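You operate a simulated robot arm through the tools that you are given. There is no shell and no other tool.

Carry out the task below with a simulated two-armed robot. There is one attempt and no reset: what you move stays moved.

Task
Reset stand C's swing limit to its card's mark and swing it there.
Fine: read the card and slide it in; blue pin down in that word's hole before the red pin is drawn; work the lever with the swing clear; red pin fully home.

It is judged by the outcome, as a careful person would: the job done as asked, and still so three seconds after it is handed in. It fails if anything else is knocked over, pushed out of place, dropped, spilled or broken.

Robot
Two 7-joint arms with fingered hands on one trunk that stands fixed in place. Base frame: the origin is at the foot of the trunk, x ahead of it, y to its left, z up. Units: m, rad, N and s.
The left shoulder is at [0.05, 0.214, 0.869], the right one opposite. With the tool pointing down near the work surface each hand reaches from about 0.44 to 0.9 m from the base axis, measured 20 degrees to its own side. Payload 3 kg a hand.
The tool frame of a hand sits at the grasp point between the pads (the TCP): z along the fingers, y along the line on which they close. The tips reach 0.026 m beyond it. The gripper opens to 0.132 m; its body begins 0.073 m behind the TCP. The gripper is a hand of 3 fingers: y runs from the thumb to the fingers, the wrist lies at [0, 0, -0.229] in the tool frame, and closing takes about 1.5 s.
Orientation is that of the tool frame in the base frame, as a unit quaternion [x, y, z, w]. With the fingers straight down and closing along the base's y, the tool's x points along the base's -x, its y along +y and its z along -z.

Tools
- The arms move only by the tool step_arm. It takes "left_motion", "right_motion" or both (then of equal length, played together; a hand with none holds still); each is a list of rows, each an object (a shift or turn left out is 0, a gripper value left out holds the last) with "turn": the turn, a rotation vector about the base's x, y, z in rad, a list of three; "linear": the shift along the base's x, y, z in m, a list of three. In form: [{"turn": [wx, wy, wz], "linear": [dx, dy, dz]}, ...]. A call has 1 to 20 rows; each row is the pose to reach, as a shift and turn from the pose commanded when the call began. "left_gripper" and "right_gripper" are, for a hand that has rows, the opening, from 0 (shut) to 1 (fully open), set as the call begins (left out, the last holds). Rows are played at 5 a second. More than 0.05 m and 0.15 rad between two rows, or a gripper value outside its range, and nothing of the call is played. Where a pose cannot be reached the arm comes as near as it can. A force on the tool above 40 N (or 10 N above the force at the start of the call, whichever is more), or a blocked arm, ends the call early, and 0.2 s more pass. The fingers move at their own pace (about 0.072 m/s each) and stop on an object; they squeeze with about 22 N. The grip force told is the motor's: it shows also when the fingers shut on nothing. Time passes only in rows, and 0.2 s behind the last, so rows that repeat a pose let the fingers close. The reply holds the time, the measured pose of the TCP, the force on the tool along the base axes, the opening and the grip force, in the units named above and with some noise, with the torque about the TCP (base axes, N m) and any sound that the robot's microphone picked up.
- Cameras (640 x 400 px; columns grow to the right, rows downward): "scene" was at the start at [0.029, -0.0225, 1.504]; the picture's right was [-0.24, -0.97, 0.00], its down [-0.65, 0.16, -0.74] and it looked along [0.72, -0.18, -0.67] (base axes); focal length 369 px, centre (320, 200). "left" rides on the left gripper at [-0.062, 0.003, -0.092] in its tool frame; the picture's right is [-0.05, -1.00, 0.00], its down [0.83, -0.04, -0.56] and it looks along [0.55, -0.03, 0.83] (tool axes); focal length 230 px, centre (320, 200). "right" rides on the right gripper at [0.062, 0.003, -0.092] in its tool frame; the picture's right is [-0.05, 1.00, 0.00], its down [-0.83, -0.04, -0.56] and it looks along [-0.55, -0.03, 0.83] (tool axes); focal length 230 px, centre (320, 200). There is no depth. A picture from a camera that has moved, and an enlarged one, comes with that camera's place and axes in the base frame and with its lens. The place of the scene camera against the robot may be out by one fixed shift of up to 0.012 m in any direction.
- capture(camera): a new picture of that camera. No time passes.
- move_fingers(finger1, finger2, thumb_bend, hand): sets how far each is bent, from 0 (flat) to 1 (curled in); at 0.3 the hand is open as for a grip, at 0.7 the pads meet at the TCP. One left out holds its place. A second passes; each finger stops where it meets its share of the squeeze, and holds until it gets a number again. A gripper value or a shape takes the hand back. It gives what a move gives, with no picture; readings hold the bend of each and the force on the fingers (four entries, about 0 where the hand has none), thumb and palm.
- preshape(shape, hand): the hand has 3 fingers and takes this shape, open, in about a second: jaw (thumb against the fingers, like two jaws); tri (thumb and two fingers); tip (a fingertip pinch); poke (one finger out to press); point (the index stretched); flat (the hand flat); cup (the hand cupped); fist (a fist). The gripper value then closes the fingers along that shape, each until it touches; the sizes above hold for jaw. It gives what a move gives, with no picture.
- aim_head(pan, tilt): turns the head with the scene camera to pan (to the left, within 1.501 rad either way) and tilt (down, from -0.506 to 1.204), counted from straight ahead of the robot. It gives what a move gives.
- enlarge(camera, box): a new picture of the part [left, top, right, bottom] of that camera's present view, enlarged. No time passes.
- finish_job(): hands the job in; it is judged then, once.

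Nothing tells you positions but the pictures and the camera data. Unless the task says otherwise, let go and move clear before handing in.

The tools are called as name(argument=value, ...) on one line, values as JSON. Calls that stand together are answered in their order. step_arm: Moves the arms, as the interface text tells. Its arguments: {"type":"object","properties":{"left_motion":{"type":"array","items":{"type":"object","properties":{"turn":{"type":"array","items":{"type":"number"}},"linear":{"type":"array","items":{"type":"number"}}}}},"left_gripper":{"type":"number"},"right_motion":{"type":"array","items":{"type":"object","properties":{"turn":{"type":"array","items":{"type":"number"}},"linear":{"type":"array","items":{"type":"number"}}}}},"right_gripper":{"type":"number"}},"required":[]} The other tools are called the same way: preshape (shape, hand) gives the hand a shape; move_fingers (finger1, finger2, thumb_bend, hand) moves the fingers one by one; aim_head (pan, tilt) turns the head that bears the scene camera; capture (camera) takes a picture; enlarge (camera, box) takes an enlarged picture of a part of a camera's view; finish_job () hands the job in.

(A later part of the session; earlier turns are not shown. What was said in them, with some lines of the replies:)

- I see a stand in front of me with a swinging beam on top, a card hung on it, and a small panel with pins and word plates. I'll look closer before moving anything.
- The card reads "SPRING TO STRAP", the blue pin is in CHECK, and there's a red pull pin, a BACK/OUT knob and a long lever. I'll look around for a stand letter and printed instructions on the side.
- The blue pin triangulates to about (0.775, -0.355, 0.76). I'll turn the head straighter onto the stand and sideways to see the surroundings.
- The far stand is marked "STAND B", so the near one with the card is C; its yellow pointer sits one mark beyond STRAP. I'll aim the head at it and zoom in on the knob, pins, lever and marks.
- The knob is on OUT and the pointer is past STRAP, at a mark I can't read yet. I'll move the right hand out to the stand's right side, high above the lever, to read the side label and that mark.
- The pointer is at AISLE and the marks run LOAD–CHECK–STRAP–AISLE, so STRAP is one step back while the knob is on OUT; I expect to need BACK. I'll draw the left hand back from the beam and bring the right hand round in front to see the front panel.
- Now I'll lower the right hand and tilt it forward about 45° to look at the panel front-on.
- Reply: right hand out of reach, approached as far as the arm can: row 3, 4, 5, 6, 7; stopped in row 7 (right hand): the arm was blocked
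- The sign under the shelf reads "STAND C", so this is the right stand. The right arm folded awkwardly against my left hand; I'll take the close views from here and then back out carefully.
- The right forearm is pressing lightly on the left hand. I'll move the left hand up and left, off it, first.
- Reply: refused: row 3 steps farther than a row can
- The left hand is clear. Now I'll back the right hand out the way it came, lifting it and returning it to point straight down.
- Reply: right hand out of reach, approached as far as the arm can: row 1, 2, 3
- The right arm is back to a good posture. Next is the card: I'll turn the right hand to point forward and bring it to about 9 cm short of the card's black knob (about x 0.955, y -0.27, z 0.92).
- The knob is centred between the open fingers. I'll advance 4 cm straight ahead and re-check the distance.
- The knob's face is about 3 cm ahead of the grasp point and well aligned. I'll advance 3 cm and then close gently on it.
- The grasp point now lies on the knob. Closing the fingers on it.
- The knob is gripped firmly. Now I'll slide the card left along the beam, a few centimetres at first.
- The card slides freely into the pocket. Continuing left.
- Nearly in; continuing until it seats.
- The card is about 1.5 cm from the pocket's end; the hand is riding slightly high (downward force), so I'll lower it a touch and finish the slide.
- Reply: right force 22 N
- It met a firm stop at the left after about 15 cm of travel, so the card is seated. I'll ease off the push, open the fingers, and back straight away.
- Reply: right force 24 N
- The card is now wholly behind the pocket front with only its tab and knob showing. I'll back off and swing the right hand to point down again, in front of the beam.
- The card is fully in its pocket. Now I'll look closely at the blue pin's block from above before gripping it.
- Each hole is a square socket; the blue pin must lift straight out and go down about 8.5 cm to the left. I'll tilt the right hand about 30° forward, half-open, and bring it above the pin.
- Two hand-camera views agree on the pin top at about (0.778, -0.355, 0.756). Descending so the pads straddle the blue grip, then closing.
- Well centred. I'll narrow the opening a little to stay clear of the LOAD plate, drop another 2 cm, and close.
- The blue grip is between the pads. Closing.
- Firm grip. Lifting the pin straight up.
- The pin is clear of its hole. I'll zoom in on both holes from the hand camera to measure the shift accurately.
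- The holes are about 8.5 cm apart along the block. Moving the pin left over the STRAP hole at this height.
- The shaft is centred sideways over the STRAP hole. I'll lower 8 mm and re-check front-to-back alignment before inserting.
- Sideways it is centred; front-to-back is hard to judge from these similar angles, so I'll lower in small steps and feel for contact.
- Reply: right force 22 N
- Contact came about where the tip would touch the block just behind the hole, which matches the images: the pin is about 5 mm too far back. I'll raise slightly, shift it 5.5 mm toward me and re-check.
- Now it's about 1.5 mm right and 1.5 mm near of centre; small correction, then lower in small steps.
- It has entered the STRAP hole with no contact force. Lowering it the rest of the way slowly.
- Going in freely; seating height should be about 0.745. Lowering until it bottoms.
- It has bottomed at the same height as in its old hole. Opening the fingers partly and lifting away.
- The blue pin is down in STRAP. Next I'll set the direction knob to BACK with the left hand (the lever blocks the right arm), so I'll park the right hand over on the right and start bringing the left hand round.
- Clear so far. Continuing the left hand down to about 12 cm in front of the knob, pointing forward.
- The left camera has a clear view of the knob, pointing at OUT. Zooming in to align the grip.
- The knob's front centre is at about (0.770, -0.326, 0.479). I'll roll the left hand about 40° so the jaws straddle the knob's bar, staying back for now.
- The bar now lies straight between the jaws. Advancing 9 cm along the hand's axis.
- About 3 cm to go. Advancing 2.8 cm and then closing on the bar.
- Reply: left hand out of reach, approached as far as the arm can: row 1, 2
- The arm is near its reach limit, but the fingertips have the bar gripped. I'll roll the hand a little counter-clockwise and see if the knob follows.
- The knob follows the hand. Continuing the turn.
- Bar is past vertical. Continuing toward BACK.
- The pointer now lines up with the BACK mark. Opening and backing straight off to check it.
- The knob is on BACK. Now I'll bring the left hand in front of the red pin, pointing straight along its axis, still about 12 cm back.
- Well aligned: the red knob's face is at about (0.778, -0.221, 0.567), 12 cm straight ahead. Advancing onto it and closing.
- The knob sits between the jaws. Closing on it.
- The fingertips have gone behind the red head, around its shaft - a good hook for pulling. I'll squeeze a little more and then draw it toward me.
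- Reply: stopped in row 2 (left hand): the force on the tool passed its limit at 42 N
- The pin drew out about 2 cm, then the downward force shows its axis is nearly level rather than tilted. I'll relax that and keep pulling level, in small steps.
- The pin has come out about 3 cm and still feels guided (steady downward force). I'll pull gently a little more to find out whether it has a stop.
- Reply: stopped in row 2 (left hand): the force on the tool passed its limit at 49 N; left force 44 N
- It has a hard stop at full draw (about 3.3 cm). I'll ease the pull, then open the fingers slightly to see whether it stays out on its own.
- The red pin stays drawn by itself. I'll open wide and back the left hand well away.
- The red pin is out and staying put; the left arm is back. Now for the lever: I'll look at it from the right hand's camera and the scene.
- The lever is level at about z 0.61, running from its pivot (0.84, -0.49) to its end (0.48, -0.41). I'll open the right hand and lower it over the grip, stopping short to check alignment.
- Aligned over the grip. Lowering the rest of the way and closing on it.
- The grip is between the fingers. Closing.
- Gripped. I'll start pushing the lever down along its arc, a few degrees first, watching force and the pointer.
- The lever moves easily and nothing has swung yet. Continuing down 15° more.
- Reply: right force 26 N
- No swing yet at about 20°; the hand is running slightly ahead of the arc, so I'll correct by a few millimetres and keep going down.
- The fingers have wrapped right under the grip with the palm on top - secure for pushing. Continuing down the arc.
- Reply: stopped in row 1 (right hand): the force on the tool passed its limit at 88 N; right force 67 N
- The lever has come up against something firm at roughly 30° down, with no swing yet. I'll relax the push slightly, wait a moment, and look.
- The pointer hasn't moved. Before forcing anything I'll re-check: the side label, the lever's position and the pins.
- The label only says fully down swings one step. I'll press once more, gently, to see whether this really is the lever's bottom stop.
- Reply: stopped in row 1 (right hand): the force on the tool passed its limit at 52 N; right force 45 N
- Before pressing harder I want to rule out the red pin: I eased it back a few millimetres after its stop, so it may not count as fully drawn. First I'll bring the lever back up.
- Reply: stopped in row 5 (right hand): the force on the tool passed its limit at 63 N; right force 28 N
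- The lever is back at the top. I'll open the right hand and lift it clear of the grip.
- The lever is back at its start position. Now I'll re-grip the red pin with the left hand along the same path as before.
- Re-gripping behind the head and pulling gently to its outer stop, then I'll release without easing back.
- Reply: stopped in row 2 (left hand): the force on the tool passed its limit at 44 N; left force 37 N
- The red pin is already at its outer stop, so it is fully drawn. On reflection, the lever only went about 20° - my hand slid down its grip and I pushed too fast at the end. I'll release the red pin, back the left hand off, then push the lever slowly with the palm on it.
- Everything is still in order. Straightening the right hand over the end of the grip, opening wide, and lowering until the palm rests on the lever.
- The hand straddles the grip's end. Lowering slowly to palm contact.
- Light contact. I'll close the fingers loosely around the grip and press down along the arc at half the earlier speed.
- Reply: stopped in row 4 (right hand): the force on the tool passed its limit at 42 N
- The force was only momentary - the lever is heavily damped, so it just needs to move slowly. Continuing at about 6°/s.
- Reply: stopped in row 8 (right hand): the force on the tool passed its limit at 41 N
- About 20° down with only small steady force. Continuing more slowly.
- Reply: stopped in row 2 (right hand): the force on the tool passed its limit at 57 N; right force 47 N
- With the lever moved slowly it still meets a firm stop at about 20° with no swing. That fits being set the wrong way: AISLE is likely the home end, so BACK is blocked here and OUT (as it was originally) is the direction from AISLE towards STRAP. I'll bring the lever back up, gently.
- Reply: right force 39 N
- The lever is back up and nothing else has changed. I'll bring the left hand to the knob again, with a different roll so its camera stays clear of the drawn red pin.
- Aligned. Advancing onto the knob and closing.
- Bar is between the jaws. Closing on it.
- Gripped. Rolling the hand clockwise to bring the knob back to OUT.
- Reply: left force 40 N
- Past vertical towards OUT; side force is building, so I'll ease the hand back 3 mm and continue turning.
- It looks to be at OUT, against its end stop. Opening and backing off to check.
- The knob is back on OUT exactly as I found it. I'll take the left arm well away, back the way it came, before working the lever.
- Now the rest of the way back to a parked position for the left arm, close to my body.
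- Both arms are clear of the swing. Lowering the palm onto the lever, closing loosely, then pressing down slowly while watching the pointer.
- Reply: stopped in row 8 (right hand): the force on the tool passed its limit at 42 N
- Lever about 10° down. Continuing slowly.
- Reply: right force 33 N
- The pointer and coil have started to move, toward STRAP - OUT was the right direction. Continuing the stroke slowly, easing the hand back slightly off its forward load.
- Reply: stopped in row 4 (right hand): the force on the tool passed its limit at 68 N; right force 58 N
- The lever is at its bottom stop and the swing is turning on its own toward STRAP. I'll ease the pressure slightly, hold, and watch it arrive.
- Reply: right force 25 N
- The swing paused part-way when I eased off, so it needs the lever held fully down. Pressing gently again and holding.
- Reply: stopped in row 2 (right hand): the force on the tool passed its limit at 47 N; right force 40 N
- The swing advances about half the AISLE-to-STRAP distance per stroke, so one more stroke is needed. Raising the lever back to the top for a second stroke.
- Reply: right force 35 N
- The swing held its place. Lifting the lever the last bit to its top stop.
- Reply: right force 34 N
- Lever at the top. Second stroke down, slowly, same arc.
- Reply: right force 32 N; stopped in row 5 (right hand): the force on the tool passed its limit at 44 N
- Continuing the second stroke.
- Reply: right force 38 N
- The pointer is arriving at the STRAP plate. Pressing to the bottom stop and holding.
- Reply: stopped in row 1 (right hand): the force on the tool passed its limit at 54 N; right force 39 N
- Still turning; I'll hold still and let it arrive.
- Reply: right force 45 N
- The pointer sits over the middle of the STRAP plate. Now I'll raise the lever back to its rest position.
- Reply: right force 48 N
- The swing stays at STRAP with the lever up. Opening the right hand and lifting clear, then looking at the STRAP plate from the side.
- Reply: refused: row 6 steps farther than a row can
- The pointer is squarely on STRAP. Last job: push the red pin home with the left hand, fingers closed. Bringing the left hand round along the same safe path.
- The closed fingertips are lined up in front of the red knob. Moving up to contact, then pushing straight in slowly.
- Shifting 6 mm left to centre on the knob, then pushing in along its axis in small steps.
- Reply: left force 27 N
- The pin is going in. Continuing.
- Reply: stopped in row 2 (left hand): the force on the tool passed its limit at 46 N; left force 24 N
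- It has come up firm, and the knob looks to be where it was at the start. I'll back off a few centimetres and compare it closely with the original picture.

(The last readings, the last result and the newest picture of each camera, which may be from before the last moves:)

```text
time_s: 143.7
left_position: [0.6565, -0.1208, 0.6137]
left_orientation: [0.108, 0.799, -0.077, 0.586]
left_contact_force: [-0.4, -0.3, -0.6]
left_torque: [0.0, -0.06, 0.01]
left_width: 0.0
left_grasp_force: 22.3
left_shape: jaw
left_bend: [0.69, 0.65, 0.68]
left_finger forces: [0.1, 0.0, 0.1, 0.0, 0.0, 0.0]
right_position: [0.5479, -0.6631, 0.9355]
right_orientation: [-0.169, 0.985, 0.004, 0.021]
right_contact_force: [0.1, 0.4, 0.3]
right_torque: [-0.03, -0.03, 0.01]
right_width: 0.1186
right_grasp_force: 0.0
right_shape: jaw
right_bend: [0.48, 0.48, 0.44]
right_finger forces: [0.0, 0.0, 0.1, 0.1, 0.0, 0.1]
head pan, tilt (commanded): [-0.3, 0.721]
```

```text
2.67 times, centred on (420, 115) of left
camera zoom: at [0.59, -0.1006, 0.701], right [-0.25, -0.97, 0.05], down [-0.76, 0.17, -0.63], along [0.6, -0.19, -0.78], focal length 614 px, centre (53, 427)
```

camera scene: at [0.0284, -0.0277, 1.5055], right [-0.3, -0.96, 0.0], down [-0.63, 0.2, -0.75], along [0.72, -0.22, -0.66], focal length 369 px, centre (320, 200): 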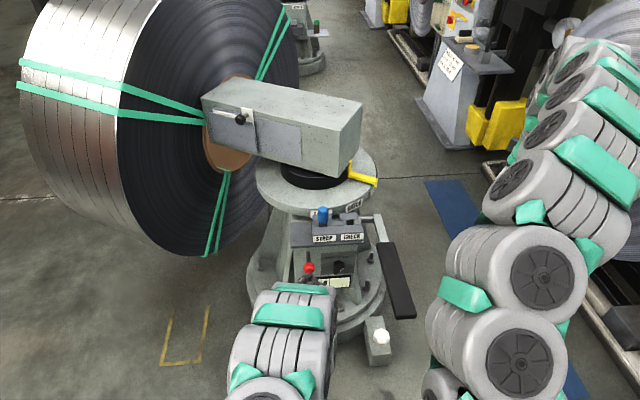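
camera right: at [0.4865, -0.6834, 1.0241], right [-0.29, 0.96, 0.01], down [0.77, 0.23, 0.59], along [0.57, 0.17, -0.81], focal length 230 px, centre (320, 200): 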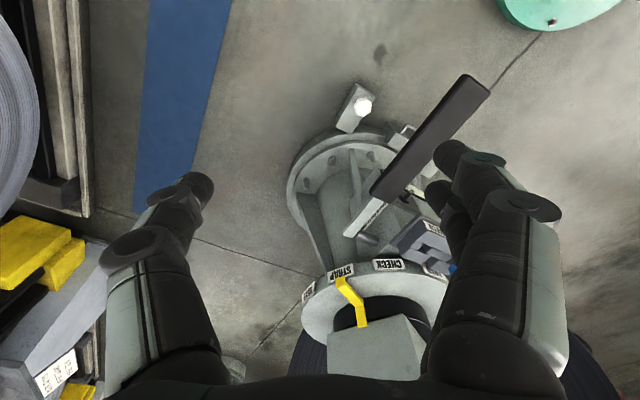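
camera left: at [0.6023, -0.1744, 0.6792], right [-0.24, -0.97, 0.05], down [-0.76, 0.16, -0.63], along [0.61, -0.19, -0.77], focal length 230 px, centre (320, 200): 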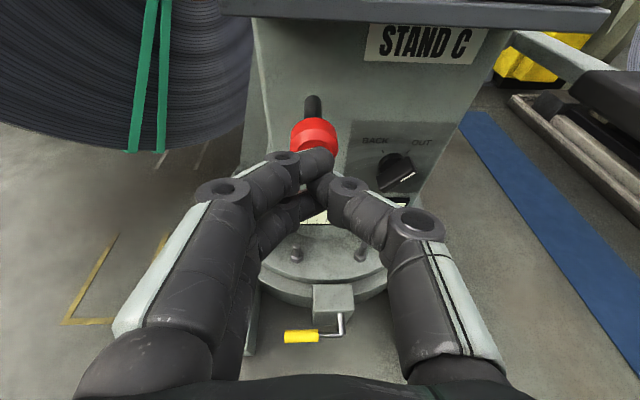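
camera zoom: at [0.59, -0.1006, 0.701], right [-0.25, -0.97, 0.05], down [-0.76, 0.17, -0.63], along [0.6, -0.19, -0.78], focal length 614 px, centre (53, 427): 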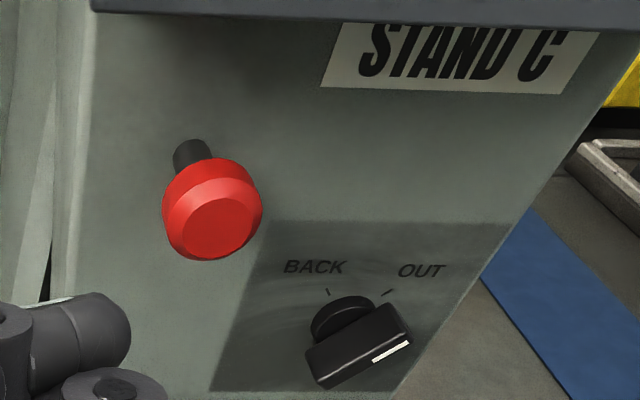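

The red pin matches its original seated position to within a pixel, so it is fully home. I'll park the left arm away from the stand and do a final check of everything.

step_arm(left_motion=[{"linear": [-0.006, 0.015, 0.028], "turn": [0.0278, 0.0866, -0.0146]}, {"linear": [-0.012, 0.029, 0.056], "turn": [0.0555, 0.1731, -0.0292]}, {"linear": [-0.017, 0.044, 0.084], "turn": [0.0833, 0.2597, -0.0438]}, {"linear": [-0.023, 0.058, 0.112], "turn": [0.111, 0.3463, -0.0584]}, {"linear": [-0.029, 0.073, 0.14], "turn": [0.1388, 0.4329, -0.0731]}, {"linear": [-0.035, 0.088, 0.168], "turn": [0.1666, 0.5194, -0.0877]}, {"linear": [-0.041, 0.102, 0.196], "turn": [0.1943, 0.606, -0.1023]}, {"linear": [-0.046, 0.117, 0.224], "turn": [0.2221, 0.6926, -0.1169]}, {"linear": [-0.052, 0.131, 0.252], "turn": [0.2498, 0.7791, -0.1315]}, {"linear": [-0.058, 0.146, 0.28], "turn": [0.2776, 0.8657, -0.1461]}], left_gripper=0.6)

step_arm(left_motion=[{"linear": [-0.019, 0.021, 0.025], "turn": [0.0157, 0.0332, 0.0042]}, {"linear": [-0.038, 0.042, 0.05], "turn": [0.0314, 0.0664, 0.0084]}, {"linear": [-0.057, 0.063, 0.075], "turn": [0.0471, 0.0996, 0.0126]}, {"linear": [-0.076, 0.084, 0.1], "turn": [0.0628, 0.1328, 0.0168]}, {"linear": [-0.095, 0.105, 0.125], "turn": [0.0785, 0.166, 0.021]}, {"linear": [-0.114, 0.126, 0.15], "turn": [0.0942, 0.1992, 0.0252]}, {"linear": [-0.133, 0.147, 0.175], "turn": [0.1099, 0.2324, 0.0294]}, {"linear": [-0.152, 0.168, 0.2], "turn": [0.1256, 0.2656, 0.0336]}, {"linear": [-0.171, 0.189, 0.225], "turn": [0.1413, 0.2988, 0.0378]}, {"linear": [-0.19, 0.21, 0.25], "turn": [0.157, 0.332, 0.042]}])

capture(camera="scene")

enlarge(camera="scene", box=[284, 180, 380, 280])

enlarge(camera="scene", box=[190, 70, 390, 195])

enlarge(camera="right", box=[290, 240, 418, 330])

```text
time_s: 145.9
left_position: [0.5988, 0.0235, 0.8958]
left_orientation: [0.2, 0.964, -0.048, 0.171]
left_contact_force: [0.3, 0.4, 0.6]
left_torque: [0.01, -0.01, 0.03]
left_width: 0.079
left_grasp_force: 0.1
left_shape: jaw
left_bend: [0.71, 0.71, 0.71]
left_finger forces: [0.0, 0.1, 0.1, 0.0, 0.1, 0.0]
right_position: [0.5472, -0.6646, 0.9355]
right_orientation: [-0.169, 0.985, 0.006, 0.021]
right_contact_force: [-0.1, 0.2, -0.1]
right_torque: [-0.01, -0.01, 0.02]
right_width: 0.1189
right_grasp_force: 0.0
right_shape: jaw
right_bend: [0.48, 0.48, 0.44]
right_finger forces: [0.0, 0.0, 0.1, 0.1, 0.1, 0.0]
head pan, tilt (commanded): [-0.3, 0.721]
```

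```text
time_s: 148.1
left_position: [0.4071, 0.236, 1.1459]
left_orientation: [0.182, 0.983, -0.001, -0.003]
left_contact_force: [-0.3, -0.4, -1.2]
left_torque: [-0.03, 0.0, 0.01]
left_width: 0.0793
left_grasp_force: 0.1
left_shape: jaw
left_bend: [0.71, 0.71, 0.71]
left_finger forces: [0.0, 0.0, 0.1, 0.0, 0.0, 0.0]
right_position: [0.5483, -0.6636, 0.9343]
right_orientation: [-0.169, 0.985, 0.005, 0.021]
right_contact_force: [-0.5, 0.3, -0.4]
right_torque: [0.0, -0.01, 0.0]
right_width: 0.1187
right_grasp_force: 0.0
right_shape: jaw
right_bend: [0.48, 0.48, 0.44]
right_finger forces: [0.0, 0.0, 0.1, 0.1, 0.0, 0.0]
head pan, tilt (commanded): [-0.3, 0.721]
```

```text
taken
camera scene: at [0.0283, -0.0276, 1.5055], right [-0.3, -0.96, 0.0], down [-0.63, 0.2, -0.75], along [0.72, -0.22, -0.66], focal length 369 px, centre (320, 200)
```

scene: 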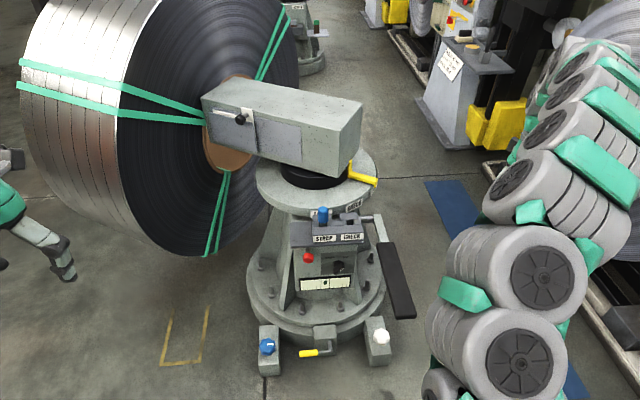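

```text
4.00 times, centred on (332, 230) of scene
camera zoom: at [0.0283, -0.0276, 1.5055], right [-0.3, -0.96, 0.0], down [-0.63, 0.2, -0.75], along [0.72, -0.22, -0.66], focal length 1474 px, centre (272, 80)
```

zoom: 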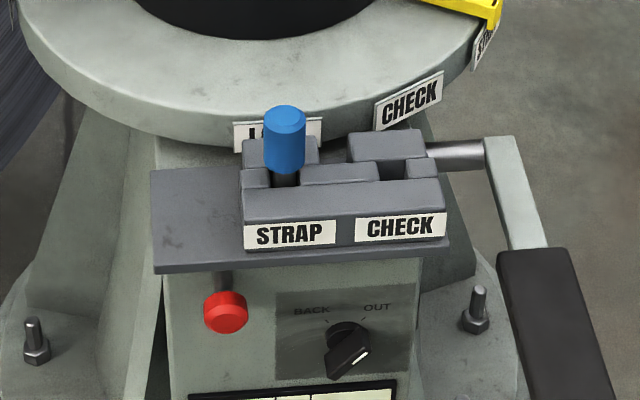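

```text
3.20 times, centred on (290, 132) of scene
camera zoom: at [0.0283, -0.0276, 1.5055], right [-0.3, -0.96, 0.0], down [-0.63, 0.2, -0.75], along [0.72, -0.22, -0.66], focal length 1180 px, centre (416, 416)
```

zoom: 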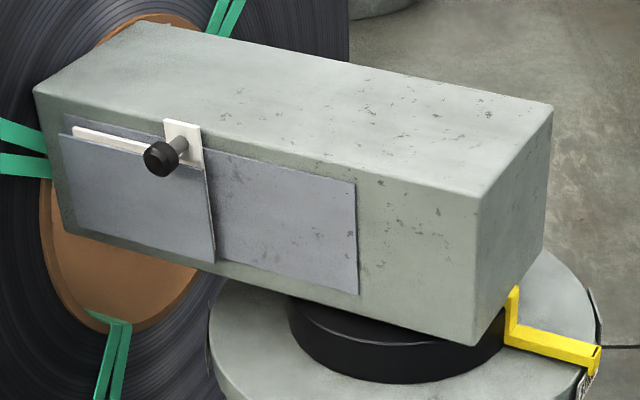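

```text
4.44 times, centred on (354, 285) of right
camera zoom: at [0.4861, -0.6832, 1.0233], right [-0.28, 0.96, 0.01], down [0.77, 0.23, 0.59], along [0.57, 0.17, -0.81], focal length 1022 px, centre (169, -178)
```

zoom: 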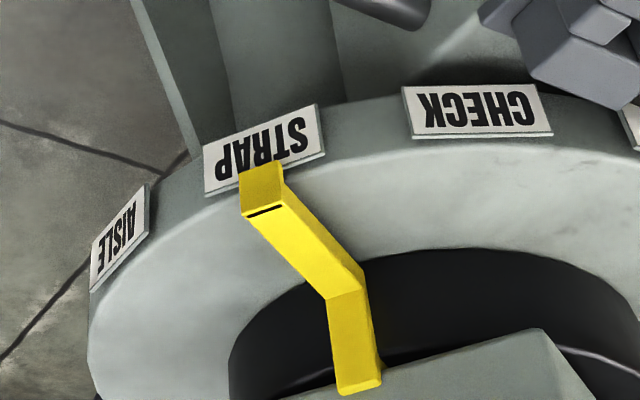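

Final check: the card is fully in its pocket, the blue pin is down in STRAP, the pointer is on STRAP, the lever is up and the red pin is home. Both hands are clear and nothing else has moved, so I'm handing in.

finish_job()

```text
The job is handed in.
```

Stand C is now swung to STRAP and locked there, and I've handed the job in.

- **Card:** it reads "SPRING TO STRAP". I slid it left into its pocket until it met a firm stop; only the tab and knob show.
- **Blue pin:** I moved it from CHECK down into the STRAP hole before drawing the red pin.
- **Swing:** it took two full lever strokes to go from AISLE to STRAP. A view from the side shows the pointer centred on the STRAP plate. Both arms were clear of the swing, and the lever is back up.
- **Red pin:** it is pushed in until firm. A close-up matches where it sat at the start to within about half a millimetre.

Two things did not go straight:

- **BACK/OUT knob:** I first turned it to BACK, thinking that led from AISLE to STRAP. The lever met a hard stop at about 20° and nothing swung, though I pushed it firmly, up to about 88 N. I turned the knob back to OUT, as it was at the start, and the swing moved correctly.
- **Arm contact:** early on my right arm folded in and pressed lightly against my left hand while I was looking at the panel. It did not touch the stand.

Nothing was dropped or knocked out of place that I could see.
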